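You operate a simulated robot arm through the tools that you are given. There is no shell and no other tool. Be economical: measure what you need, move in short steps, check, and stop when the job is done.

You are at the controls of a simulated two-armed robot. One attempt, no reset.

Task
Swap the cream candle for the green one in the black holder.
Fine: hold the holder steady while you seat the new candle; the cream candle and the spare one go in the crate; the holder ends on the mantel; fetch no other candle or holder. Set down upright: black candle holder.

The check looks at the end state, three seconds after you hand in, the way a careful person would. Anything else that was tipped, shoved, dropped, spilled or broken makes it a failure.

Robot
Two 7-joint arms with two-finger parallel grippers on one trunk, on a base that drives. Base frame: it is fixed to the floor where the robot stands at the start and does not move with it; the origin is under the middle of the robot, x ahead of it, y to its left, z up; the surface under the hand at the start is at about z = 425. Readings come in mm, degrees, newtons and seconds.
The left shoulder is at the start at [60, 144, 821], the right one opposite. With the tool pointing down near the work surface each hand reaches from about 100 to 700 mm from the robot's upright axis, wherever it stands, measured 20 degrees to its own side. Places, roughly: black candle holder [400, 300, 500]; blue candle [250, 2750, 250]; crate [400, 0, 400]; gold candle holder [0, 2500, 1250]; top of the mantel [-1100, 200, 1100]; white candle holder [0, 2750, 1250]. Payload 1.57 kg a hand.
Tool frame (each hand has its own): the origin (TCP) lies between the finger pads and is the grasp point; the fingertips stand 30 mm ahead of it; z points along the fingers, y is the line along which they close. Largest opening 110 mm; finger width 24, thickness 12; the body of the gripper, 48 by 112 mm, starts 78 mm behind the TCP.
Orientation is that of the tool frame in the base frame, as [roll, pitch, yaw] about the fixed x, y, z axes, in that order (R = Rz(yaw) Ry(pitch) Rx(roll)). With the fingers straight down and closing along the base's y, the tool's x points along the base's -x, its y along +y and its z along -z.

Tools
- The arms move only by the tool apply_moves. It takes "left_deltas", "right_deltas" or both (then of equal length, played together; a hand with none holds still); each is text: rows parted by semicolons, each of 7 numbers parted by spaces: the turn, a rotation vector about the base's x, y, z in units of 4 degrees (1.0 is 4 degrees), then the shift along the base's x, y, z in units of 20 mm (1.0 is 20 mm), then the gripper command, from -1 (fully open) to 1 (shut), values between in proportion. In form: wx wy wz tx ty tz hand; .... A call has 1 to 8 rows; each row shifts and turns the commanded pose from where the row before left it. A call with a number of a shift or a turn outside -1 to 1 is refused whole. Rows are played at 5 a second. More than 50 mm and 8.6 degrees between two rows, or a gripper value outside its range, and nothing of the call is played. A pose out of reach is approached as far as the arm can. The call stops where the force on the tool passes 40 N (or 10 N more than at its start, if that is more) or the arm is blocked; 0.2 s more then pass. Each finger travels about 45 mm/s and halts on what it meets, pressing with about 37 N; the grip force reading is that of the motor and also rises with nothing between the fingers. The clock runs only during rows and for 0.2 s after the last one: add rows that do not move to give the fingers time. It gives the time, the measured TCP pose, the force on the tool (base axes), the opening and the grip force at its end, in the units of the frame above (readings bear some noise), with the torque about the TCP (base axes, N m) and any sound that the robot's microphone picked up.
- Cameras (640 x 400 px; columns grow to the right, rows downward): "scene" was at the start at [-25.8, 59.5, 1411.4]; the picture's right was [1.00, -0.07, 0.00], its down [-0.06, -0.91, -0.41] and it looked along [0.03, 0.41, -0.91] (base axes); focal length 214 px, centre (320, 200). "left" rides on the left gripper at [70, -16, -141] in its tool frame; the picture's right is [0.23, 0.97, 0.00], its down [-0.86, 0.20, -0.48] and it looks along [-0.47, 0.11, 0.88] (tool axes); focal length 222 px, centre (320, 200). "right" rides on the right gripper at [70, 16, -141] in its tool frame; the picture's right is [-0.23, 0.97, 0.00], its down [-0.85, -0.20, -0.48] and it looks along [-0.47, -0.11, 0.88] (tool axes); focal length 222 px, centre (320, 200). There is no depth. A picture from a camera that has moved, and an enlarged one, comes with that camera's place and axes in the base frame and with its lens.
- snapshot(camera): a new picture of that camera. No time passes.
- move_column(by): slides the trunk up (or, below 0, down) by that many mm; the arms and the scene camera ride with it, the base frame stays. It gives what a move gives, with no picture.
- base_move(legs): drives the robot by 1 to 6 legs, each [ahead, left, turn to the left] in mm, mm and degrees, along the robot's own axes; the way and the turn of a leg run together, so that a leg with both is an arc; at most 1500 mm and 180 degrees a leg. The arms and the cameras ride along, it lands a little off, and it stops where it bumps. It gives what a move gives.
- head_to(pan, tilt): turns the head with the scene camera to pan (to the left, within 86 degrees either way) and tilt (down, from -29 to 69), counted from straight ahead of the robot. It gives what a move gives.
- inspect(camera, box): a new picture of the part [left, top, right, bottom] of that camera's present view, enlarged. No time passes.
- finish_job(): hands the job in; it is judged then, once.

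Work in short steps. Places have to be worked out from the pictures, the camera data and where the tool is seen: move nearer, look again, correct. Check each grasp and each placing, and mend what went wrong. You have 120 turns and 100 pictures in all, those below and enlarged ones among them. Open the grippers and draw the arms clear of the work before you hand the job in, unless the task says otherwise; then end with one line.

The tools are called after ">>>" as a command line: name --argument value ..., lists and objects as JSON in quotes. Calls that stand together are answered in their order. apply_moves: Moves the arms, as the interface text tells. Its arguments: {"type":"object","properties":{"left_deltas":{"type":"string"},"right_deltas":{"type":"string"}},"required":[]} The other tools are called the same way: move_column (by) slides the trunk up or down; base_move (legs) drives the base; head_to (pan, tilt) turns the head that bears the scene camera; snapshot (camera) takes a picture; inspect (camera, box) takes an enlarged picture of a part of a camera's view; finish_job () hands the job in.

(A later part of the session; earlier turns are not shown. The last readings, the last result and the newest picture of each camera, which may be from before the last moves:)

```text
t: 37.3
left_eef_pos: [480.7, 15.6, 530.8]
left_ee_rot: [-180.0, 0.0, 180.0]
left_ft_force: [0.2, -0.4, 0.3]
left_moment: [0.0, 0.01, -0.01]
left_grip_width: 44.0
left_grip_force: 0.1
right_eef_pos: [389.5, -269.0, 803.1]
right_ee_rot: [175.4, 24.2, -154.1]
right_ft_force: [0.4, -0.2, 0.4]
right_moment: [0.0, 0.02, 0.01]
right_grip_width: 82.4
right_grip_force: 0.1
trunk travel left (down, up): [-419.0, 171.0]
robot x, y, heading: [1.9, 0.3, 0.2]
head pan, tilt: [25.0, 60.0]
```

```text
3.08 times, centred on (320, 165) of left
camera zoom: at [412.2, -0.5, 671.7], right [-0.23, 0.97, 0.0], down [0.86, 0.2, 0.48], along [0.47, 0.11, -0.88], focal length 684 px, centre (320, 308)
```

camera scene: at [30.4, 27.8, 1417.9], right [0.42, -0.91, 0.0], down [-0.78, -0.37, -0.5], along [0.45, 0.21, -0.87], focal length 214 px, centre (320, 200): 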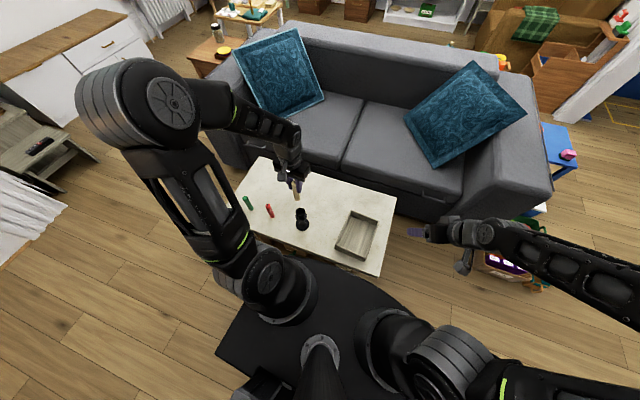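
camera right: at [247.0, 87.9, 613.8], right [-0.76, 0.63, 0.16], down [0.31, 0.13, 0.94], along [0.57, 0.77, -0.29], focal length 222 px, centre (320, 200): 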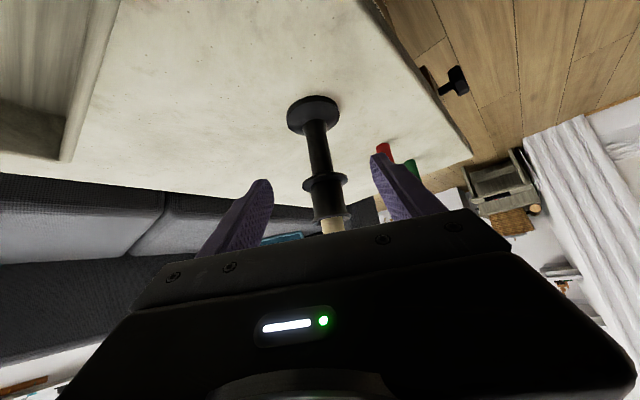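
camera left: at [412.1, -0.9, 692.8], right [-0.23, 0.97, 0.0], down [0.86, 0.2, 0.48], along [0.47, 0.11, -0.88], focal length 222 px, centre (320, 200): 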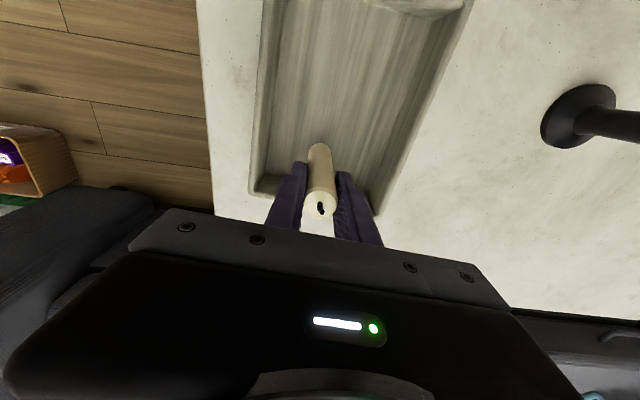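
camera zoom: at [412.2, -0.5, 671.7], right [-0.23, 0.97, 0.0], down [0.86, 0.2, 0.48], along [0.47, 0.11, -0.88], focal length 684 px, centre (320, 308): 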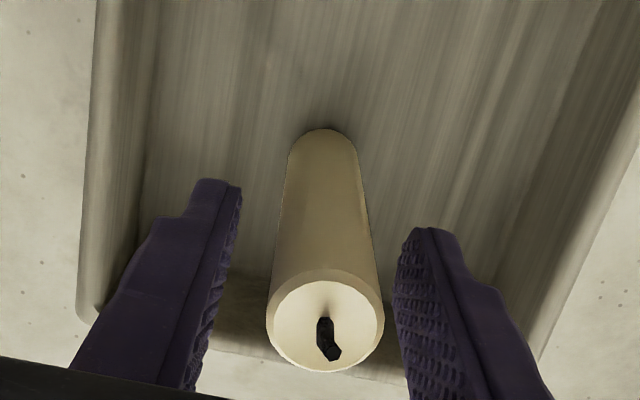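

Candle stands freely. Rise clear and head to the red candle.

>>> apply_moves --left_deltas "0 0 0 0 0 0.5 0.2;0 0 0 0 0 1 0.2;0 0 0 0 0 1 0.2;0 0 0 0 0 1 0.2;0 0 0 0 0 1 0.2;0 0 0 0 0 1 0.2;0 0 0 0 0 1 0.2;0 0 0 0 0 1 0"

>>> apply_moves --left_deltas "0 0 0 -0.28 0.99 0.2 0;0 0 0 -0.28 0.99 0.2 0;0 0 0 -0.28 0.99 0.2 0;0 0 0 -0.28 0.99 0.2 0;0 0 0 -0.28 0.99 0.2 0;0 0 0 -0.28 0.99 0.2 0;0 0 0 -0.28 0.99 0.2 0;0 0 0 -0.28 0.99 0.2 0"

>>> apply_moves --left_deltas "0 0 0 -0.28 0.99 0 0;0 0 0 -0.28 0.99 0 0;0 0 0 -0.28 0.99 0 0;0 0 0 -0.28 0.99 0 0;0 0 0 -0.28 0.99 0 0;0 0 0 -0.28 0.99 0 0;0 0 0 -0.28 0.99 0 0;0 0 0 -0.28 0.99 0 0"

>>> apply_moves --left_deltas "0 0 0 -0.28 0.99 0 0;0 0 0 -0.28 0.99 0 0;0 0 0 -0.28 0.99 0 0;0 0 0 -0.28 0.99 0 0;0 0 0 -0.28 0.99 0 0;0 0 0 -0.28 0.99 0 -0.1"

>>> snapshot --camera "left"

>>> inspect --camera "scene" --box '[210, 130, 410, 275]'

```text
t: 39.1
left_eef_pos: [481.2, 14.4, 681.6]
left_ee_rot: [180.0, 0.0, -179.9]
left_ft_force: [1.0, 0.1, 0.8]
left_moment: [-0.01, -0.01, 0.0]
left_grip_width: 55.1
left_grip_force: 0.1
right_eef_pos: [389.2, -269.3, 801.6]
right_ee_rot: [175.3, 24.1, -154.1]
right_ft_force: [-0.1, 0.0, -1.0]
right_moment: [0.01, -0.02, -0.04]
right_grip_width: 82.3
right_grip_force: 0.0
trunk travel left (down, up): [-419.0, 171.0]
robot x, y, heading: [2.9, 0.6, -0.1]
head pan, tilt: [25.0, 60.0]
```

```text
t: 40.9
left_eef_pos: [435.1, 175.6, 711.5]
left_ee_rot: [-180.0, 0.0, 180.0]
left_ft_force: [0.7, 0.1, 0.1]
left_moment: [0.02, -0.02, -0.03]
left_grip_width: 54.8
left_grip_force: 0.0
right_eef_pos: [389.9, -268.4, 803.2]
right_ee_rot: [175.5, 24.1, -154.2]
right_ft_force: [1.2, 0.3, 1.1]
right_moment: [0.0, -0.02, 0.0]
right_grip_width: 82.4
right_grip_force: 0.1
trunk travel left (down, up): [-419.0, 171.0]
robot x, y, heading: [-1.1, -1.1, -0.1]
head pan, tilt: [25.0, 60.0]
```

```text
t: 42.7
left_eef_pos: [390.2, 332.6, 711.3]
left_ee_rot: [-180.0, -0.1, -180.0]
left_ft_force: [-0.4, -0.2, 0.2]
left_moment: [0.0, -0.02, -0.02]
left_grip_width: 55.1
left_grip_force: 0.1
right_eef_pos: [389.7, -268.3, 802.5]
right_ee_rot: [175.4, 24.1, -154.1]
right_ft_force: [0.1, 0.4, 1.0]
right_moment: [0.01, 0.03, -0.04]
right_grip_width: 82.5
right_grip_force: 0.1
trunk travel left (down, up): [-419.0, 171.0]
robot x, y, heading: [-0.2, -0.9, -0.0]
head pan, tilt: [25.0, 60.0]
```

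```text
t: 44.1
left_eef_pos: [357.5, 449.5, 712.8]
left_ee_rot: [-180.0, 0.1, -179.9]
left_ft_force: [0.3, 0.7, 0.1]
left_moment: [-0.01, -0.03, 0.05]
left_grip_width: 60.3
left_grip_force: 0.1
right_eef_pos: [389.8, -269.2, 801.8]
right_ee_rot: [175.4, 24.1, -154.2]
right_ft_force: [0.2, -0.5, 0.3]
right_moment: [0.0, -0.01, -0.03]
right_grip_width: 82.6
right_grip_force: 0.0
trunk travel left (down, up): [-419.0, 171.0]
robot x, y, heading: [-1.1, -1.5, 0.1]
head pan, tilt: [25.0, 60.0]
```

```text
70 pictures are left
camera left: at [289.0, 434.2, 853.8], right [-0.23, 0.97, 0.0], down [0.86, 0.2, 0.48], along [0.47, 0.11, -0.88], focal length 222 px, centre (320, 200)
```

left: 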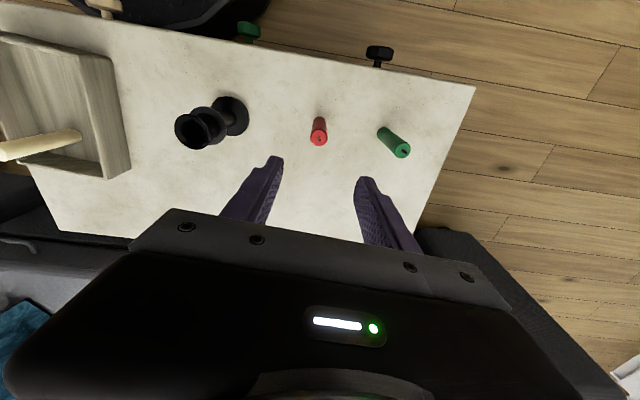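

```text
2.76 times, centred on (310, 202) of scene
camera zoom: at [30.4, 28.3, 1417.9], right [0.42, -0.91, 0.0], down [-0.78, -0.37, -0.5], along [0.45, 0.21, -0.87], focal length 592 px, centre (348, 193)
```

zoom: 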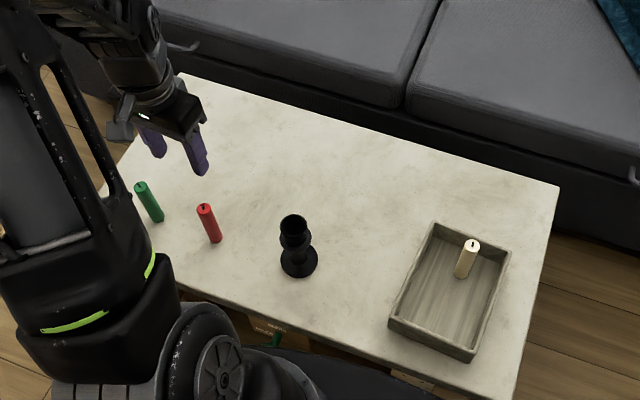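

Red top ≈(361,450). Descend to z≈600 and look.

>>> apply_moves --left_deltas "0 0 0 0.2 0.03 -0.8 -0.1;0 0 0 0 0 -1 -0.1;0 0 0 0 0 -1 -0.1;0 0 0 0 0 -1 -0.1;0 0 0 0 0 -1 -0.1;0 0 0 0 0 -0.8 -0.1"

>>> inspect --camera "left" --box '[200, 80, 440, 240]'

```text
t: 45.5
left_eef_pos: [363.3, 450.8, 598.5]
left_ee_rot: [180.0, 0.1, -179.9]
left_ft_force: [0.0, 0.1, -1.0]
left_moment: [-0.01, 0.02, -0.02]
left_grip_width: 60.6
left_grip_force: 0.1
right_eef_pos: [388.9, -269.8, 802.6]
right_ee_rot: [175.4, 24.1, -154.0]
right_ft_force: [-1.2, 0.3, -1.2]
right_moment: [-0.02, 0.03, -0.03]
right_grip_width: 82.4
right_grip_force: 0.1
trunk travel left (down, up): [-419.0, 171.0]
robot x, y, heading: [-2.4, -3.3, -0.2]
head pan, tilt: [25.0, 60.0]
```

```text
2.50 times, centred on (320, 160) of left
camera zoom: at [294.5, 434.8, 740.7], right [-0.23, 0.97, 0.0], down [0.86, 0.2, 0.48], along [0.47, 0.11, -0.88], focal length 555 px, centre (320, 300)
```

zoom: 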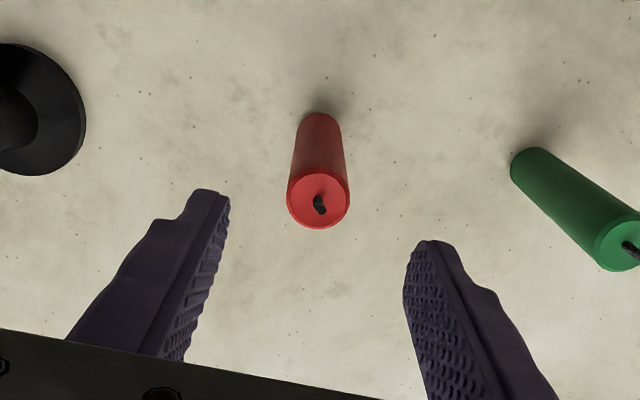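

Red at ≈(358,449.6), top ≈540. Descend to z 508 and grasp.

>>> apply_moves --left_deltas "0 0 0 -0.23 -0.05 -0.8 -0.1;0 0 0 0 0 -0.95 -0.1;0 0 0 0 0 -0.95 -0.1;0 0 0 0 0 -0.95 -0.1;0 0 0 0 0 -0.85 -0.1;0 0 0 0 0 0 -0.1"

>>> inspect --camera "left" --box '[200, 80, 440, 240]'

```text
t: 46.9
left_eef_pos: [358.3, 451.1, 509.3]
left_ee_rot: [180.0, 0.0, -180.0]
left_ft_force: [0.3, 0.5, 0.0]
left_moment: [-0.01, 0.02, 0.02]
left_grip_width: 60.6
left_grip_force: 0.1
right_eef_pos: [390.0, -267.7, 801.9]
right_ee_rot: [175.4, 24.2, -154.1]
right_ft_force: [0.4, -0.7, -1.1]
right_moment: [0.01, 0.03, -0.01]
right_grip_width: 82.5
right_grip_force: 0.1
trunk travel left (down, up): [-419.0, 171.0]
robot x, y, heading: [3.2, -0.8, -0.2]
head pan, tilt: [25.0, 60.0]
```

```text
2.50 times, centred on (320, 160) of left
camera zoom: at [288.1, 434.9, 649.5], right [-0.23, 0.97, 0.0], down [0.85, 0.2, 0.48], along [0.47, 0.11, -0.88], focal length 555 px, centre (320, 300)
```

zoom: 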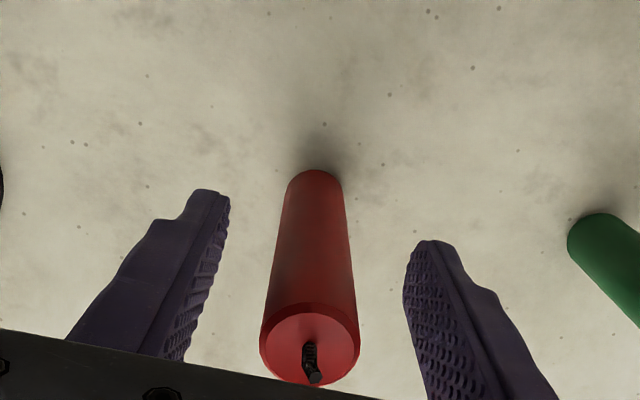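

Centred. Close and lift.

>>> apply_moves --left_deltas "0 0 0 0 0 0 0.3;0 0 0 0 0 0 0.6;0 0 0 0 0 0 1;0 0 0 0 0 0 1;0 0 0 0 0 0.5 1;0 0 0 0 0 1 1;0 0 0 0 0 1 1;0 0 0 0 0 1 1"

>>> apply_moves --left_deltas "0 0 0 0 0 1 1;0 0 0 0 0 1 1;0 0 0 0 0 1 1;0 0 0 0 0 1 1;0 0 0 0 0 1 1;0 0 0 0 0 1 1;0 0 0 0 0 1 1;0 0 0 0 0 1 1"

>>> snapshot --camera "left"

```text
t: 48.7
left_eef_pos: [358.6, 449.0, 578.8]
left_ee_rot: [179.9, -0.1, 179.9]
left_ft_force: [-0.4, 0.0, -0.1]
left_moment: [0.0, 0.01, -0.01]
left_grip_width: 22.6
left_grip_force: 35.4
right_eef_pos: [388.4, -270.2, 802.0]
right_ee_rot: [175.4, 24.0, -154.2]
right_ft_force: [-0.4, 0.6, 0.1]
right_moment: [-0.02, 0.01, -0.02]
right_grip_width: 82.7
right_grip_force: 0.1
trunk travel left (down, up): [-419.0, 171.0]
robot x, y, heading: [-2.3, 0.5, 0.1]
head pan, tilt: [25.0, 60.0]
```

```text
t: 50.5
left_eef_pos: [357.3, 449.8, 738.5]
left_ee_rot: [-180.0, 0.1, 180.0]
left_ft_force: [0.3, -0.3, -0.2]
left_moment: [-0.04, 0.0, 0.02]
left_grip_width: 22.7
left_grip_force: 35.1
right_eef_pos: [389.5, -268.9, 803.6]
right_ee_rot: [175.3, 24.1, -154.2]
right_ft_force: [0.0, 0.8, -0.6]
right_moment: [0.01, -0.02, 0.0]
right_grip_width: 82.5
right_grip_force: 0.1
trunk travel left (down, up): [-419.0, 171.0]
robot x, y, heading: [-1.2, 0.3, -0.0]
head pan, tilt: [25.0, 60.0]
```

```text
66 pictures are left
camera left: at [287.7, 433.2, 880.7], right [-0.23, 0.97, 0.0], down [0.86, 0.2, 0.48], along [0.47, 0.11, -0.88], focal length 222 px, centre (320, 200)
```

left: 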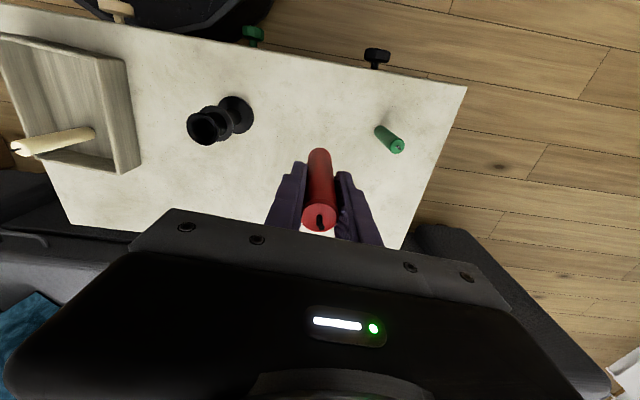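

Red is held. Carry it over to the near part of the crate, around (400,25).

>>> apply_moves --left_deltas "0 0 0 0.098 -0.966 0 1;0 0 0 0.098 -0.966 0 1;0 0 0 0.098 -0.966 0 1;0 0 0 0.098 -0.966 0 1;0 0 0 0.098 -0.966 0 1;0 0 0 0.098 -0.966 0 1;0 0 0 0.098 -0.966 0 1;0 0 0 0.098 -0.966 0 1"

>>> apply_moves --left_deltas "0 0 0 0.098 -0.966 0 1;0 0 0 0.098 -0.966 0 1;0 0 0 0.098 -0.966 0 1;0 0 0 0.098 -0.966 0 1;0 0 0 0.098 -0.966 0 1;0 0 0 0.098 -0.966 0 1;0 0 0 0.098 -0.966 0 1;0 0 0 0.098 -0.966 0 1"

>>> apply_moves --left_deltas "0 0 0 0.098 -0.966 0 1;0 0 0 0.098 -0.966 0 1;0 0 0 0.098 -0.966 0 1;0 0 0 0.098 -0.966 0 1;0 0 0 0.098 -0.966 0 1;0 0 0 0.098 -0.966 0 1;0 0 0 0 0 -1 1;0 0 0 0 0 -1 1"

>>> snapshot --camera "left"

```text
t: 52.3
left_eef_pos: [373.9, 297.1, 740.4]
left_ee_rot: [180.0, 0.1, -180.0]
left_ft_force: [-0.7, -0.4, -1.5]
left_moment: [0.0, 0.0, -0.02]
left_grip_width: 22.3
left_grip_force: 35.5
right_eef_pos: [388.7, -268.7, 803.0]
right_ee_rot: [175.3, 24.1, -154.0]
right_ft_force: [0.0, 0.2, 0.4]
right_moment: [0.0, 0.03, -0.02]
right_grip_width: 82.4
right_grip_force: 0.2
trunk travel left (down, up): [-419.0, 171.0]
robot x, y, heading: [1.0, 1.5, 0.1]
head pan, tilt: [25.0, 60.0]
```

```text
t: 54.1
left_eef_pos: [387.1, 141.1, 737.7]
left_ee_rot: [180.0, 0.0, 180.0]
left_ft_force: [-0.4, 0.1, -0.2]
left_moment: [0.01, 0.02, 0.01]
left_grip_width: 22.3
left_grip_force: 35.3
right_eef_pos: [389.1, -269.8, 802.3]
right_ee_rot: [175.3, 24.1, -154.1]
right_ft_force: [0.7, 0.5, -0.1]
right_moment: [-0.01, 0.01, -0.01]
right_grip_width: 82.4
right_grip_force: 0.0
trunk travel left (down, up): [-419.0, 171.0]
robot x, y, heading: [-0.0, 2.1, -0.0]
head pan, tilt: [25.0, 60.0]
```

```text
t: 55.9
left_eef_pos: [402.2, 26.1, 700.5]
left_ee_rot: [-179.9, -0.1, -179.9]
left_ft_force: [0.2, -0.1, -0.7]
left_moment: [0.01, 0.01, -0.01]
left_grip_width: 22.5
left_grip_force: 34.9
right_eef_pos: [390.8, -268.5, 802.1]
right_ee_rot: [175.4, 24.1, -154.1]
right_ft_force: [0.0, -1.1, 0.0]
right_moment: [0.05, 0.01, 0.03]
right_grip_width: 82.6
right_grip_force: 0.0
trunk travel left (down, up): [-419.0, 171.0]
robot x, y, heading: [1.8, 1.2, -0.2]
head pan, tilt: [25.0, 60.0]
```

```text
65 pictures are left
camera left: at [332.6, 9.6, 841.7], right [-0.23, 0.97, 0.0], down [0.86, 0.2, 0.48], along [0.47, 0.11, -0.88], focal length 222 px, centre (320, 200)
```

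left: 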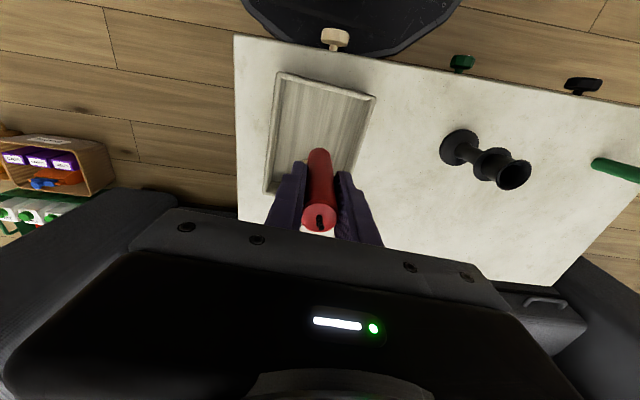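

Over the crate interior. Lower toward floor contact (expected TCP ≈ 516).

>>> apply_moves --left_deltas "0 0 0 0 0 -1 1;0 0 0 0 0 -1 1;0 0 0 0 0 -1 1;0 0 0 0 0 -1 1;0 0 0 0 0 -1 1;0 0 0 0 0 -1 1;0 0 0 0 0 -1 1;0 0 0 0 0 -0.9 1"

>>> apply_moves --left_deltas "0 0 0 0 0 -0.3 1;0 0 0 0 0 -0.2 1;0 0 0 0 0 -0.15 1;0 0 0 0 0 -0.15 1;0 0 0 0 0 -0.1 1"

```text
t: 57.7
left_eef_pos: [400.2, 25.6, 540.4]
left_ee_rot: [180.0, 0.0, 179.9]
left_ft_force: [0.4, 0.4, -0.6]
left_moment: [-0.01, 0.02, -0.01]
left_grip_width: 22.5
left_grip_force: 35.5
right_eef_pos: [389.2, -269.6, 803.3]
right_ee_rot: [175.4, 24.0, -154.2]
right_ft_force: [0.4, 0.4, -0.6]
right_moment: [0.03, 0.01, -0.01]
right_grip_width: 82.3
right_grip_force: 0.0
trunk travel left (down, up): [-419.0, 171.0]
robot x, y, heading: [0.9, 1.9, 0.0]
head pan, tilt: [25.0, 60.0]
```

```text
t: 58.9
left_eef_pos: [402.1, 27.5, 523.5]
left_ee_rot: [179.9, 0.0, -180.0]
left_ft_force: [-1.3, 0.6, 2.6]
left_moment: [0.0, 0.07, -0.02]
left_grip_width: 22.6
left_grip_force: 34.9
right_eef_pos: [390.1, -269.2, 803.3]
right_ee_rot: [175.4, 24.0, -154.2]
right_ft_force: [0.9, 0.3, 0.0]
right_moment: [0.03, 0.02, 0.01]
right_grip_width: 82.3
right_grip_force: 0.0
trunk travel left (down, up): [-419.0, 171.0]
robot x, y, heading: [-1.6, -0.3, 0.0]
head pan, tilt: [25.0, 60.0]
```

Contact begins at z≈523. Press 1 mm more, then release.

>>> apply_moves --left_deltas "0 0 0 0 0 -0.06 1;0 0 0 0 0 0 0.55;0 0 0 0 0 0 0.4;0 0 0 0 0 0 0.2;0 0 0 0 0 0 0.2"

>>> snapshot --camera "left"

```text
t: 60.1
left_eef_pos: [401.5, 26.7, 522.5]
left_ee_rot: [-179.9, 0.0, 180.0]
left_ft_force: [-0.4, -0.5, 0.2]
left_moment: [0.0, -0.03, 0.02]
left_grip_width: 44.0
left_grip_force: 0.0
right_eef_pos: [389.7, -268.7, 803.8]
right_ee_rot: [175.4, 24.1, -154.0]
right_ft_force: [0.4, 0.2, 0.4]
right_moment: [0.03, -0.01, 0.0]
right_grip_width: 82.3
right_grip_force: 0.1
trunk travel left (down, up): [-419.0, 171.0]
robot x, y, heading: [1.8, 2.4, -0.0]
head pan, tilt: [25.0, 60.0]
```

```text
64 pictures are left
camera left: at [332.7, 10.0, 663.8], right [-0.23, 0.97, 0.0], down [0.86, 0.2, 0.48], along [0.47, 0.11, -0.88], focal length 222 px, centre (320, 200)
```

left: 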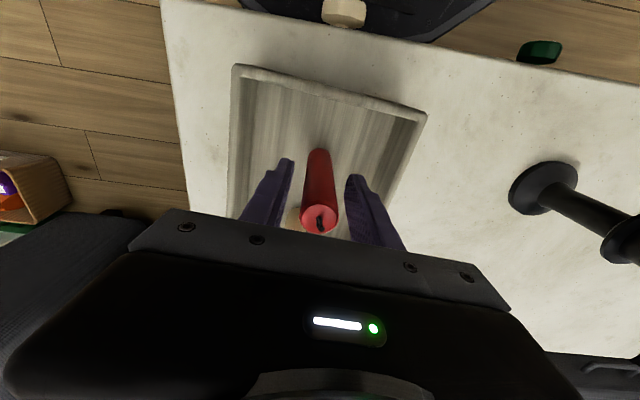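

Red stands in the crate. Rise and travel to the green candle.

>>> apply_moves --left_deltas "0 0 0 0 0 0.5 0.2;0 0 0 0 0 1 0.2;0 0 0 0 0 1 0.2;0 0 0 0 0 1 0.2;0 0 0 0 0 1 0.2;0 0 0 0 0 1 0.2;0 0 0 0 0 1 0.2;0 0 0 0 0 1 0"

>>> apply_moves --left_deltas "0 0 0 -0.08 1 0.2 0;0 0 0 -0.08 1 0.2 0;0 0 0 -0.08 1 0.2 0;0 0 0 -0.08 1 0.2 0;0 0 0 -0.08 1 0.2 0;0 0 0 -0.08 1 0.2 0;0 0 0 -0.08 1 0.2 0;0 0 0 -0.08 1 0.2 0"

>>> apply_moves --left_deltas "0 0 0 -0.08 1 0 0;0 0 0 -0.08 1 0 0;0 0 0 -0.08 1 0 0;0 0 0 -0.08 1 0 0;0 0 0 -0.08 1 0 0;0 0 0 -0.08 1 0 0;0 0 0 -0.08 1 0 0;0 0 0 -0.08 1 0 0"

>>> apply_moves --left_deltas "0 0 0 -0.1 1 0 0;0 0 0 -0.1 1 0 0;0 0 0 -0.1 1 0 0;0 0 0 -0.1 1 0 0;0 0 0 -0.1 1 0 0;0 0 0 -0.1 1 0 0;0 0 0 -0.1 1 0 0;0 0 0 -0.1 1 0 0"

>>> apply_moves --left_deltas "0 0 0 -0.1 0.8 0 -0.1;0 0 0 -0.1 0.8 0 -0.1;0 0 0 -0.1 0.8 0 -0.1;0 0 0 0 0.8 0 -0.1"

>>> snapshot --camera "left"

>>> inspect --camera "scene" --box '[210, 130, 410, 275]'

```text
t: 61.9
left_eef_pos: [400.5, 26.9, 673.1]
left_ee_rot: [179.9, 0.0, -179.9]
left_ft_force: [-0.1, 0.3, 0.3]
left_moment: [0.01, -0.01, 0.0]
left_grip_width: 54.8
left_grip_force: 0.0
right_eef_pos: [389.7, -269.0, 803.5]
right_ee_rot: [175.4, 24.2, -154.1]
right_ft_force: [-0.4, 0.1, 0.7]
right_moment: [0.03, 0.03, 0.0]
right_grip_width: 82.6
right_grip_force: 0.1
trunk travel left (down, up): [-419.0, 171.0]
robot x, y, heading: [-2.7, 3.5, -0.1]
head pan, tilt: [25.0, 60.0]
```

```text
t: 63.7
left_eef_pos: [389.4, 186.6, 703.5]
left_ee_rot: [-180.0, 0.0, -180.0]
left_ft_force: [-0.6, 0.4, 0.3]
left_moment: [-0.02, 0.0, 0.0]
left_grip_width: 55.1
left_grip_force: 0.1
right_eef_pos: [389.5, -268.4, 803.2]
right_ee_rot: [175.4, 24.1, -154.1]
right_ft_force: [-0.1, 0.4, 0.1]
right_moment: [0.02, 0.0, 0.01]
right_grip_width: 82.5
right_grip_force: 0.1
trunk travel left (down, up): [-419.0, 171.0]
robot x, y, heading: [1.5, 3.2, -0.1]
head pan, tilt: [25.0, 60.0]
```

```text
t: 65.5
left_eef_pos: [374.3, 345.3, 705.4]
left_ee_rot: [-180.0, -0.1, 179.9]
left_ft_force: [-0.5, -0.4, -0.5]
left_moment: [-0.01, -0.02, -0.01]
left_grip_width: 55.1
left_grip_force: 0.0
right_eef_pos: [388.5, -268.9, 802.7]
right_ee_rot: [175.5, 24.1, -154.1]
right_ft_force: [-0.8, 1.0, 0.2]
right_moment: [0.01, 0.03, -0.02]
right_grip_width: 82.5
right_grip_force: 0.2
trunk travel left (down, up): [-419.0, 171.0]
robot x, y, heading: [-0.5, 2.2, -0.1]
head pan, tilt: [25.0, 60.0]
```

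```text
t: 67.3
left_eef_pos: [359.2, 506.1, 703.6]
left_ee_rot: [-180.0, 0.0, 179.9]
left_ft_force: [-0.9, -0.4, 0.8]
left_moment: [0.0, 0.0, 0.01]
left_grip_width: 54.8
left_grip_force: 0.0
right_eef_pos: [389.3, -268.8, 802.5]
right_ee_rot: [175.4, 24.1, -154.1]
right_ft_force: [0.8, -0.2, 1.2]
right_moment: [0.0, 0.01, -0.02]
right_grip_width: 82.7
right_grip_force: 0.1
trunk travel left (down, up): [-419.0, 171.0]
robot x, y, heading: [-0.4, -3.6, -0.2]
head pan, tilt: [25.0, 60.0]
```

```text
t: 68.3
left_eef_pos: [353.0, 571.7, 704.1]
left_ee_rot: [-180.0, 0.0, 180.0]
left_ft_force: [-0.2, 1.0, 0.7]
left_moment: [0.03, 0.01, 0.0]
left_grip_width: 60.7
left_grip_force: 0.1
right_eef_pos: [390.6, -268.7, 803.7]
right_ee_rot: [175.4, 24.1, -154.1]
right_ft_force: [0.0, 0.4, -0.4]
right_moment: [-0.03, 0.03, 0.0]
right_grip_width: 82.3
right_grip_force: 0.1
trunk travel left (down, up): [-419.0, 171.0]
robot x, y, heading: [-2.3, 0.1, 0.0]
head pan, tilt: [25.0, 60.0]
```

```text
63 pictures are left
camera left: at [284.5, 554.7, 846.1], right [-0.23, 0.97, 0.0], down [0.86, 0.2, 0.48], along [0.47, 0.11, -0.88], focal length 222 px, centre (320, 200)
```

left: 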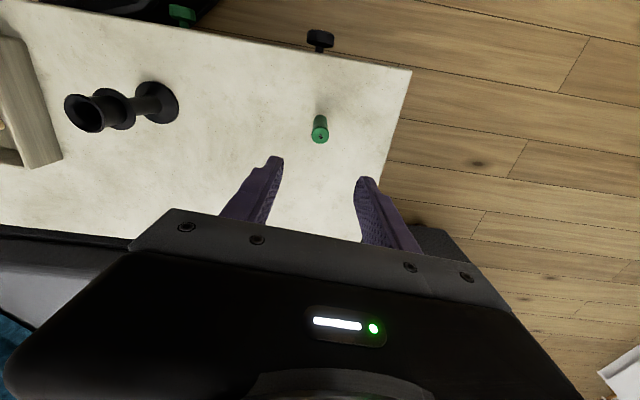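

```text
2.76 times, centred on (310, 202) of scene
camera zoom: at [30.4, 28.3, 1417.9], right [0.42, -0.91, 0.0], down [-0.78, -0.37, -0.5], along [0.45, 0.21, -0.87], focal length 592 px, centre (348, 193)
```

zoom: 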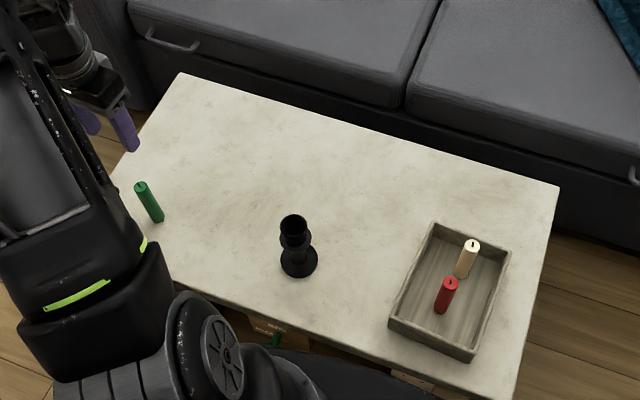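

Both candles stand in the crate. Descend toward the green one.

>>> apply_moves --left_deltas "0 0 0 0.05 0 -0.8 -0.1;0 0 0 0 0 -1 -0.1;0 0 0 0 0 -1 -0.1;0 0 0 0 0 -1 -0.1;0 0 0 0 0 -0.9 -0.1;0 0 0 0 0 -0.4 -0.1"

>>> inspect --camera "left" --box '[200, 80, 440, 240]'

```text
t: 69.7
left_eef_pos: [354.2, 572.3, 603.0]
left_ee_rot: [180.0, 0.0, 179.9]
left_ft_force: [-0.2, 0.5, -0.5]
left_moment: [0.01, -0.03, -0.02]
left_grip_width: 60.7
left_grip_force: 0.1
right_eef_pos: [389.0, -268.5, 802.1]
right_ee_rot: [175.5, 24.1, -154.1]
right_ft_force: [-0.2, 0.9, 0.0]
right_moment: [-0.01, -0.02, 0.04]
right_grip_width: 82.6
right_grip_force: 0.1
trunk travel left (down, up): [-419.0, 171.0]
robot x, y, heading: [1.4, -0.4, -0.1]
head pan, tilt: [25.0, 60.0]
```

```text
2.50 times, centred on (320, 160) of left
camera zoom: at [285.2, 556.0, 743.5], right [-0.23, 0.97, 0.0], down [0.85, 0.2, 0.48], along [0.47, 0.11, -0.88], focal length 555 px, centre (320, 300)
```

zoom: 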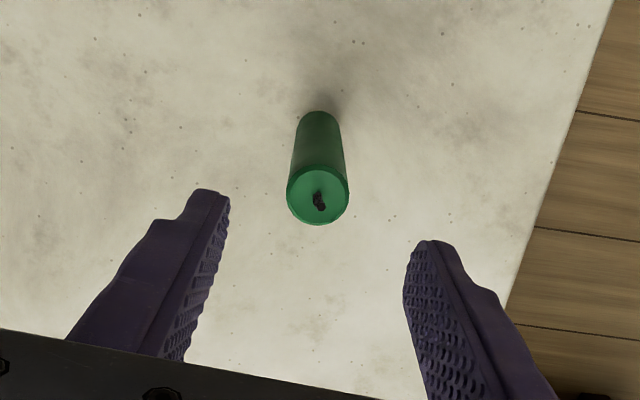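

Green at ≈(349.5,570.5). Descend to z 517 and check.

>>> apply_moves --left_deltas "0 0 0 -0.23 -0.08 -0.8 -0.1;0 0 0 0 0 -0.9 -0.1;0 0 0 0 0 -0.9 -0.1;0 0 0 0 0 -0.9 -0.1;0 0 0 0 0 -0.8 -0.1;0 0 0 0 0 0 -0.1"

>>> inspect --camera "left" --box '[200, 80, 440, 240]'

```text
t: 71.1
left_eef_pos: [350.9, 569.7, 517.3]
left_ee_rot: [-179.9, 0.0, -180.0]
left_ft_force: [0.9, -0.1, 0.0]
left_moment: [0.04, 0.02, 0.03]
left_grip_width: 60.5
left_grip_force: 0.1
right_eef_pos: [389.4, -268.0, 803.7]
right_ee_rot: [175.4, 24.1, -154.1]
right_ft_force: [0.3, 0.1, -0.5]
right_moment: [-0.01, 0.01, 0.03]
right_grip_width: 82.7
right_grip_force: 0.1
trunk travel left (down, up): [-419.0, 171.0]
robot x, y, heading: [-1.5, 0.3, -0.2]
head pan, tilt: [25.0, 60.0]
```

```text
2.50 times, centred on (320, 160) of left
camera zoom: at [281.7, 552.6, 657.5], right [-0.23, 0.97, 0.0], down [0.85, 0.2, 0.48], along [0.47, 0.11, -0.88], focal length 555 px, centre (320, 300)
```

zoom: 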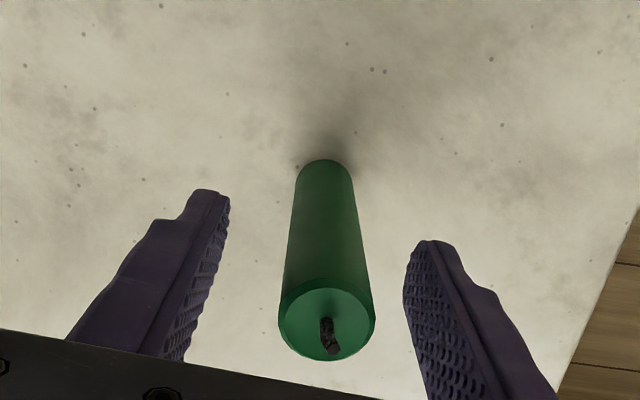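

Centred. Close and lift to z≈760.

>>> apply_moves --left_deltas "0 0 0 0 0 0 0.3;0 0 0 0 0 0 0.6;0 0 0 0 0 0 1;0 0 0 0 0 0 1;0 0 0 0 0 0.5 1;0 0 0 0 0 1 1;0 0 0 0 0 1 1;0 0 0 0 0 1 1"

>>> apply_moves --left_deltas "0 0 0 0 0 1 1;0 0 0 0 0 1 1;0 0 0 0 0 1 1;0 0 0 0 0 1 1;0 0 0 0 0 1 1;0 0 0 0 0 1 1;0 0 0 0 0 1 1;0 0 0 0 0 1 1"

>>> snapshot --camera "left"

```text
t: 72.9
left_eef_pos: [350.8, 568.6, 587.2]
left_ee_rot: [179.9, 0.0, 179.9]
left_ft_force: [0.9, 0.4, -0.3]
left_moment: [0.0, -0.03, -0.01]
left_grip_width: 23.3
left_grip_force: 35.2
right_eef_pos: [389.4, -268.8, 803.0]
right_ee_rot: [175.4, 24.0, -154.2]
right_ft_force: [-0.4, 0.8, 0.2]
right_moment: [0.04, 0.01, 0.04]
right_grip_width: 82.3
right_grip_force: 0.0
trunk travel left (down, up): [-419.0, 171.0]
robot x, y, heading: [-1.2, 0.4, 0.1]
head pan, tilt: [25.0, 60.0]
```

```text
t: 74.7
left_eef_pos: [351.0, 569.2, 744.5]
left_ee_rot: [-180.0, -0.1, -179.9]
left_ft_force: [0.6, 0.7, 0.4]
left_moment: [0.0, 0.02, 0.02]
left_grip_width: 22.8
left_grip_force: 35.2
right_eef_pos: [388.7, -268.9, 802.0]
right_ee_rot: [175.4, 24.2, -154.2]
right_ft_force: [0.7, -0.7, 1.1]
right_moment: [0.0, 0.0, 0.0]
right_grip_width: 82.8
right_grip_force: 0.0
trunk travel left (down, up): [-419.0, 171.0]
robot x, y, heading: [-0.5, 0.1, -0.1]
head pan, tilt: [25.0, 60.0]
```

```text
59 pictures are left
camera left: at [281.8, 553.6, 886.7], right [-0.23, 0.97, 0.0], down [0.86, 0.2, 0.48], along [0.47, 0.11, -0.88], focal length 222 px, centre (320, 200)
```

left: 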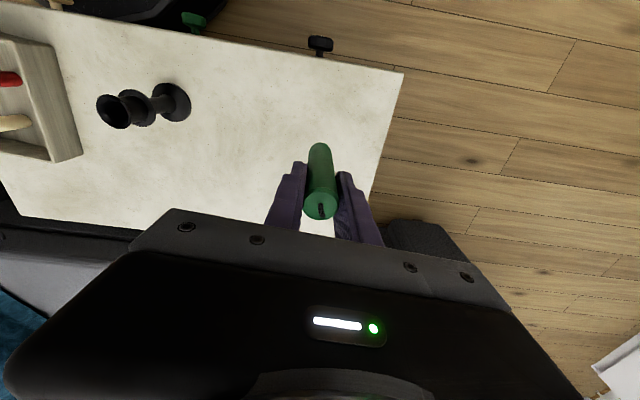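

Green is held (bottom ≈92 mm below TCP). Now bring the right hand back: first translate high over the crate toward (345,96,841).

>>> apply_moves --right_deltas "0 0 0 -0.1 0.95 0.1 -0.5;0 0 0 -0.1 0.95 0.1 -0.5;0 0 0 -0.1 0.95 0.1 -0.5;0 0 0 -0.1 0.95 0.1 -0.5;0 0 0 -0.1 0.95 0.1 -0.5;0 0 0 -0.1 0.95 0.1 -0.5;0 0 0 -0.1 0.95 0.1 -0.5;0 0 0 -0.1 0.95 0.1 -0.5"

>>> apply_moves --right_deltas "0 0 0 -0.12 0.95 0.1 -0.5;0 0 0 -0.12 0.95 0.1 -0.5;0 0 0 -0.12 0.95 0.1 -0.5;0 0 0 -0.12 0.95 0.1 -0.5;0 0 0 -0.12 0.95 0.1 -0.5;0 0 0 -0.12 0.95 0.1 -0.5;0 0 0 -0.12 0.95 0.1 -0.5;0 0 0 -0.12 0.95 0.1 -0.5"

>>> apply_moves --right_deltas "0 0 0 -0.12 0.95 0.1 -0.5;0 0 0 -0.12 0.95 0.1 -0.5;0 0 0 -0.12 0.95 0.1 -0.5;0 0 0 -0.12 0.5 0.1 -0.5"

```text
t: 76.5
left_eef_pos: [351.3, 570.2, 744.7]
left_ee_rot: [-180.0, 0.0, -180.0]
left_ft_force: [-0.4, -0.2, -0.3]
left_moment: [-0.04, -0.05, -0.03]
left_grip_width: 23.0
left_grip_force: 35.2
right_eef_pos: [384.8, -115.4, 822.8]
right_ee_rot: [175.4, 24.1, -154.1]
right_ft_force: [0.3, 0.2, 0.3]
right_moment: [-0.03, -0.01, 0.0]
right_grip_width: 82.5
right_grip_force: 0.0
right hand out of reach, approached as far as the arm can: row 5, 6
trunk travel left (down, up): [-419.0, 171.0]
robot x, y, heading: [0.6, 0.6, -0.1]
head pan, tilt: [25.0, 60.0]
```

```text
t: 78.3
left_eef_pos: [350.6, 570.1, 745.1]
left_ee_rot: [-179.9, 0.0, -179.9]
left_ft_force: [0.1, -0.5, -0.2]
left_moment: [-0.02, 0.0, -0.03]
left_grip_width: 23.0
left_grip_force: 36.2
right_eef_pos: [364.0, 34.5, 837.7]
right_ee_rot: [175.4, 24.2, -154.1]
right_ft_force: [0.1, -0.5, -0.2]
right_moment: [0.0, -0.02, 0.02]
right_grip_width: 82.5
right_grip_force: 0.0
trunk travel left (down, up): [-419.0, 171.0]
robot x, y, heading: [1.4, -0.5, -0.1]
head pan, tilt: [25.0, 60.0]
```

```text
t: 79.3
left_eef_pos: [351.5, 570.5, 743.9]
left_ee_rot: [-180.0, 0.0, -179.9]
left_ft_force: [0.1, -0.5, -0.6]
left_moment: [-0.03, -0.02, -0.01]
left_grip_width: 22.8
left_grip_force: 35.0
right_eef_pos: [352.6, 103.1, 844.3]
right_ee_rot: [175.5, 24.1, -154.1]
right_ft_force: [-0.2, 0.2, -0.7]
right_moment: [-0.02, 0.02, 0.01]
right_grip_width: 82.3
right_grip_force: 0.0
trunk travel left (down, up): [-419.0, 171.0]
robot x, y, heading: [0.8, -1.2, -0.2]
head pan, tilt: [25.0, 60.0]
```

Now rotate to the side-grasp orientation while descending toward the stand-off.

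>>> apply_moves --right_deltas "0.327 -0.58 0.98 -0.266 0.294 -0.96 -0.5;0.327 -0.58 0.98 -0.266 0.294 -0.96 -0.5;0.327 -0.58 0.98 -0.266 0.294 -0.96 -0.5;0.327 -0.58 0.98 -0.266 0.294 -0.96 -0.5;0.327 -0.58 0.98 -0.266 0.294 -0.96 -0.5;0.327 -0.58 0.98 -0.266 0.294 -0.96 -0.5;0.327 -0.58 0.98 -0.266 0.294 -0.96 -0.5;0.327 -0.58 0.98 -0.266 0.294 -0.96 -0.5"

>>> snapshot --camera "right"

```text
t: 81.1
left_eef_pos: [351.0, 569.3, 744.4]
left_ee_rot: [-179.9, 0.0, 180.0]
left_ft_force: [-0.5, -0.4, -0.3]
left_moment: [0.0, 0.04, 0.01]
left_grip_width: 23.1
left_grip_force: 35.2
right_eef_pos: [310.9, 148.6, 693.2]
right_ee_rot: [-178.4, 44.7, -118.8]
right_ft_force: [0.1, -0.4, -0.3]
right_moment: [0.0, 0.01, 0.02]
right_grip_width: 82.5
right_grip_force: 0.0
trunk travel left (down, up): [-419.0, 171.0]
robot x, y, heading: [-0.8, 1.6, 0.1]
head pan, tilt: [25.0, 60.0]
```

```text
58 pictures are left
camera right: at [221.4, 27.3, 744.6], right [-0.77, 0.63, 0.14], down [0.29, 0.15, 0.95], along [0.57, 0.77, -0.29], focal length 222 px, centre (320, 200)
```

right: 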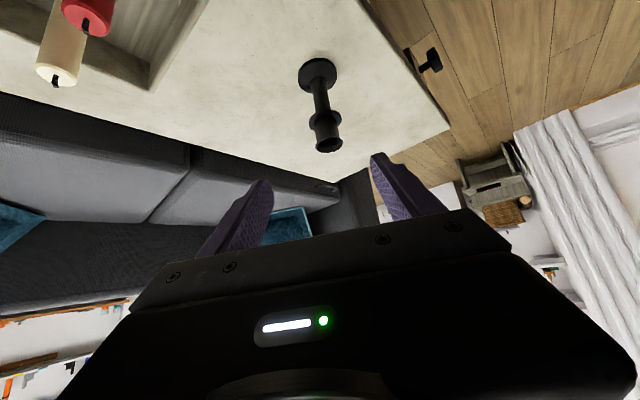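

Small roll fix and approach to the pre-grasp, then check alignment.

>>> apply_moves --right_deltas "0.14 0.25 -0.03 0.18 0.439 -0.937 -0.5;0 0 0 0.18 0.439 -0.937 -0.5;0 0 0 0.18 0.439 -0.937 -0.5;0 0 0 0.18 0.439 -0.937 -0.5;0 0 0 0.18 0.439 -0.937 -0.5;0 0 0 0.18 0.439 -0.937 -0.5;0 0 0 0.18 0.439 -0.937 -0.5;0 0 0 0 0 0 -0.5"

>>> snapshot --camera "right"

```text
t: 82.9
left_eef_pos: [350.3, 570.1, 745.1]
left_ee_rot: [180.0, 0.0, 180.0]
left_ft_force: [-0.5, -0.5, -0.1]
left_moment: [-0.04, 0.01, 0.02]
left_grip_width: 22.9
left_grip_force: 35.0
right_eef_pos: [352.8, 208.3, 572.5]
right_ee_rot: [180.0, 44.6, -120.1]
right_ft_force: [0.0, -0.3, -0.3]
right_moment: [0.01, -0.03, 0.0]
right_grip_width: 82.5
right_grip_force: 0.0
right hand out of reach, approached as far as the arm can: row 6
trunk travel left (down, up): [-419.0, 171.0]
robot x, y, heading: [0.8, 0.2, 0.1]
head pan, tilt: [25.0, 60.0]
```

```text
57 pictures are left
camera right: at [264.4, 87.4, 625.3], right [-0.76, 0.63, 0.16], down [0.31, 0.14, 0.94], along [0.57, 0.77, -0.3], focal length 222 px, centre (320, 200)
```

right: 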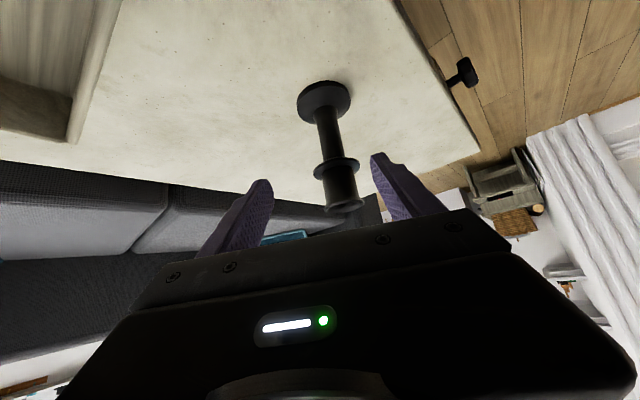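

The pose ended ~17 mm off the command; a null step will show whether it settles.

>>> apply_moves --right_deltas "0 0 0 0 0 0 -0.5;0 0 0 0 0 0 -0.5"

```text
t: 83.5
left_eef_pos: [351.3, 569.7, 744.6]
left_ee_rot: [-180.0, 0.0, -180.0]
left_ft_force: [-0.1, 0.7, -0.5]
left_moment: [-0.03, 0.02, 0.0]
left_grip_width: 23.2
left_grip_force: 35.2
right_eef_pos: [353.1, 208.9, 572.6]
right_ee_rot: [179.9, 44.4, -120.2]
right_ft_force: [-0.1, 0.2, -0.2]
right_moment: [-0.05, 0.03, 0.0]
right_grip_width: 82.4
right_grip_force: 0.0
trunk travel left (down, up): [-419.0, 171.0]
robot x, y, heading: [-1.8, 0.2, 0.2]
head pan, tilt: [25.0, 60.0]
```

Treat measured as commanded; shift laterally 14 mm onto the approach line and look.

>>> apply_moves --right_deltas "0 0 0 -0.37 0.13 -0.3 -0.5;0 0 0 -0.37 0.13 -0.3 -0.5;0 0 0 0 0 0 -0.5"

>>> snapshot --camera "right"

```text
t: 84.3
left_eef_pos: [350.8, 569.7, 744.2]
left_ee_rot: [180.0, 0.1, 180.0]
left_ft_force: [-1.4, -0.1, 0.2]
left_moment: [-0.01, -0.03, 0.02]
left_grip_width: 22.9
left_grip_force: 35.6
right_eef_pos: [353.3, 209.0, 571.9]
right_ee_rot: [-180.0, 44.5, -120.1]
right_ft_force: [0.5, 0.6, -0.1]
right_moment: [0.04, 0.03, 0.0]
right_grip_width: 82.4
right_grip_force: 0.0
right hand out of reach, approached as far as the arm can: row 1, 2
trunk travel left (down, up): [-419.0, 171.0]
robot x, y, heading: [0.3, 3.8, 0.4]
head pan, tilt: [25.0, 60.0]
```

```text
56 pictures are left
camera right: at [264.3, 87.3, 625.4], right [-0.76, 0.63, 0.16], down [0.31, 0.14, 0.94], along [0.57, 0.77, -0.3], focal length 222 px, centre (320, 200)
```

right: 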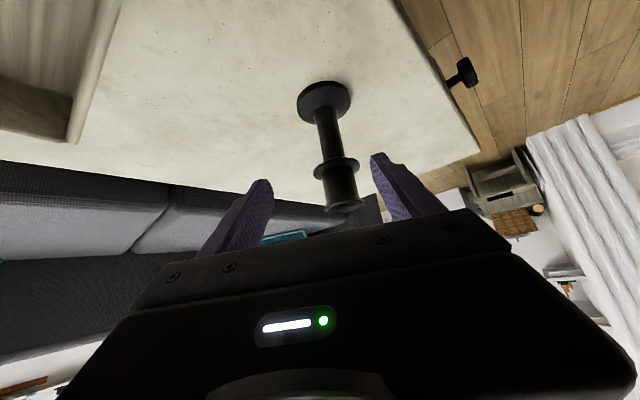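

The elbow posture limits it here. Open wider, advance 40 mm along the tool, then try the lateral shift there.

>>> apply_moves --right_deltas "0 0 0 0 0 0 -1;0 0 0 0 0 0 -1;0 0 0 0.354 0.612 -0.707 -1;0 0 0 -0.3 0.17 0 -1;0 0 0 -0.3 0.17 0 -1;0 0 0 0 0 0 -1"

>>> snapshot --camera "scene"

```text
t: 85.7
left_eef_pos: [350.9, 570.7, 744.4]
left_ee_rot: [180.0, 0.0, -180.0]
left_ft_force: [-0.1, 0.4, 0.4]
left_moment: [-0.01, -0.03, -0.01]
left_grip_width: 22.8
left_grip_force: 35.5
right_eef_pos: [360.8, 222.9, 563.2]
right_ee_rot: [-180.0, 44.6, -120.1]
right_ft_force: [0.2, 0.3, -0.5]
right_moment: [0.02, 0.01, 0.01]
right_grip_width: 109.9
right_grip_force: 0.0
right hand out of reach, approached as far as the arm can: row 4, 5
trunk travel left (down, up): [-419.0, 171.0]
robot x, y, heading: [0.1, -3.8, 0.1]
head pan, tilt: [25.0, 60.0]
```

```text
55 pictures are left
camera scene: at [30.5, 28.3, 1417.9], right [0.42, -0.91, 0.0], down [-0.79, -0.37, -0.5], along [0.45, 0.21, -0.87], focal length 214 px, centre (320, 200)
```

scene: 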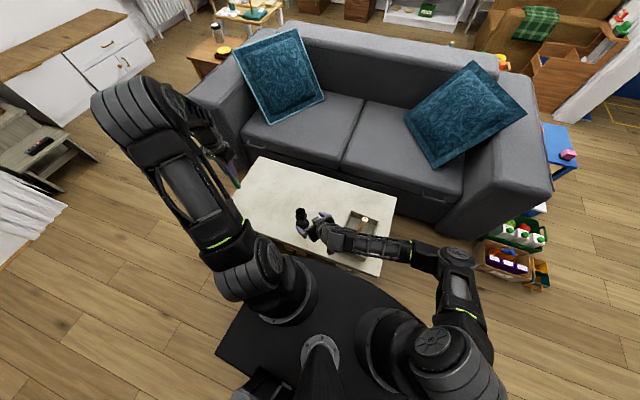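

The forearm now lies over the crate; I check its clearance to the candles.

>>> inspect --camera "scene" --box '[270, 180, 470, 300]'

>>> snapshot --camera "left"

```text
3.20 times, centred on (370, 240) of scene
camera zoom: at [30.5, 28.3, 1417.9], right [0.42, -0.91, 0.0], down [-0.79, -0.37, -0.5], along [0.45, 0.21, -0.87], focal length 686 px, centre (160, 72)
```

zoom: 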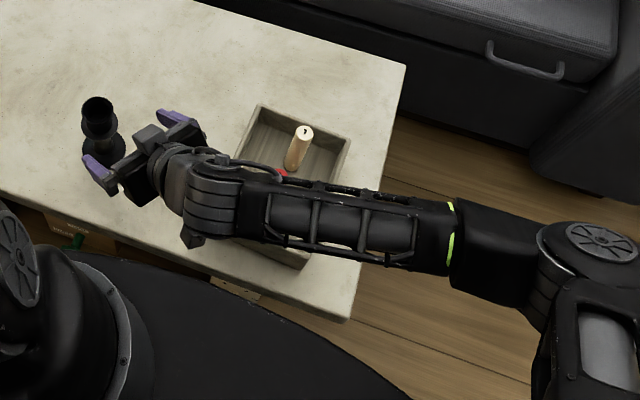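

```text
53 pictures are left
camera left: at [281.8, 553.9, 886.2], right [-0.23, 0.97, 0.0], down [0.86, 0.2, 0.48], along [0.47, 0.11, -0.88], focal length 222 px, centre (320, 200)
```

left: 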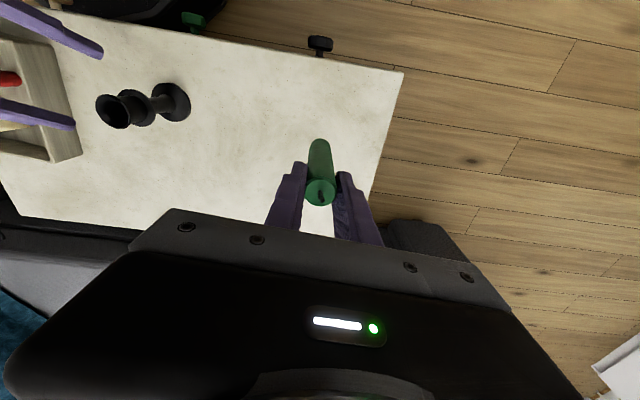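

Parallax considered, the forearm sits near x≈320, clear of the candles. I head directly to the grasp point in steps, which removes the lateral offset along the way.

>>> apply_moves --right_deltas "0 0 0 0.195 0.605 -0.88 -1;0 0 0 0.195 0.605 -0.88 -1;0 0 0 0 0 0 -1"

>>> snapshot --camera "right"

>>> inspect --camera "scene" --box '[270, 180, 470, 300]'

```text
t: 86.5
left_eef_pos: [351.6, 570.6, 744.6]
left_ee_rot: [-180.0, 0.1, -179.8]
left_ft_force: [-0.7, 0.6, 0.0]
left_moment: [0.01, 0.01, 0.0]
left_grip_width: 22.8
left_grip_force: 35.6
right_eef_pos: [370.9, 247.4, 529.6]
right_ee_rot: [179.6, 44.0, -120.0]
right_ft_force: [-0.2, 0.0, -0.4]
right_moment: [-0.03, -0.03, -0.03]
right_grip_width: 110.0
right_grip_force: 0.2
right hand out of reach, approached as far as the arm can: row 2
trunk travel left (down, up): [-419.0, 171.0]
robot x, y, heading: [1.1, 2.2, -0.1]
head pan, tilt: [25.0, 60.0]
```

```text
52 pictures are left
camera right: at [282.6, 126.4, 583.0], right [-0.76, 0.63, 0.16], down [0.32, 0.14, 0.94], along [0.56, 0.77, -0.31], focal length 222 px, centre (320, 200)
```

right: 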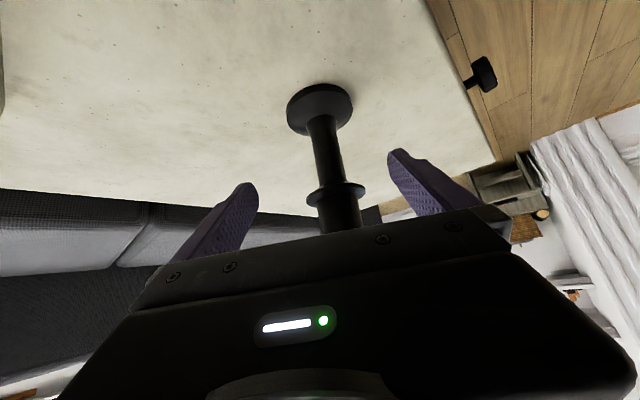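

```text
3.20 times, centred on (370, 240) of scene
camera zoom: at [30.5, 28.3, 1417.9], right [0.42, -0.91, 0.0], down [-0.79, -0.37, -0.5], along [0.45, 0.21, -0.87], focal length 686 px, centre (160, 72)
```

zoom: 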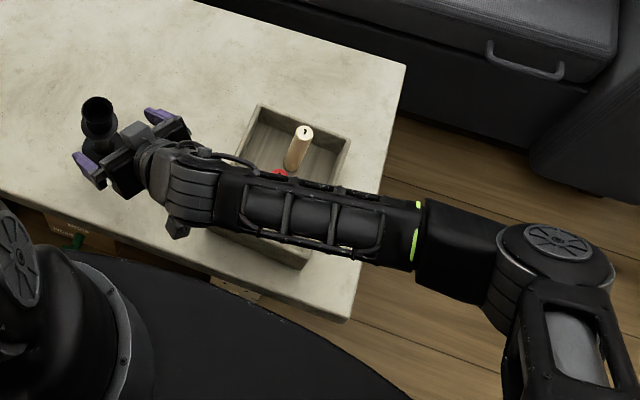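

Lateral offset is down to ~9 mm. Continue to the grasp point.

>>> apply_moves --right_deltas "0 0 0 0.17 0.61 -0.6 -1;0 0 0 0.17 0.61 -0.9 -1;0 0 0 0.17 0.61 -0.9 -1;0 0 0 0 0 0 -1"

>>> snapshot --camera "right"

```text
t: 87.5
left_eef_pos: [350.9, 568.6, 745.2]
left_ee_rot: [179.9, 0.0, 180.0]
left_ft_force: [0.7, 1.1, -0.6]
left_moment: [0.0, 0.01, 0.01]
left_grip_width: 22.6
left_grip_force: 35.5
right_eef_pos: [386.8, 287.8, 486.9]
right_ee_rot: [179.7, 43.9, -120.1]
right_ft_force: [0.5, -0.5, 0.4]
right_moment: [0.01, 0.01, 0.03]
right_grip_width: 110.1
right_grip_force: 0.0
right hand out of reach, approached as far as the arm can: row 2
trunk travel left (down, up): [-419.0, 171.0]
robot x, y, heading: [-0.2, 2.2, 0.3]
head pan, tilt: [25.0, 60.0]
```

```text
50 pictures are left
camera right: at [298.2, 167.1, 541.5], right [-0.76, 0.63, 0.16], down [0.32, 0.14, 0.94], along [0.56, 0.77, -0.31], focal length 222 px, centre (320, 200)
```

right: 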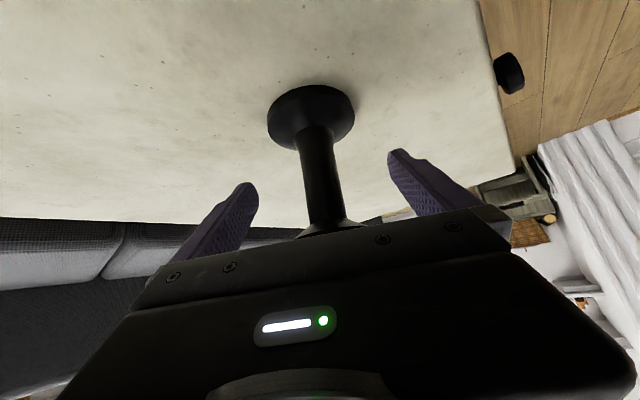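

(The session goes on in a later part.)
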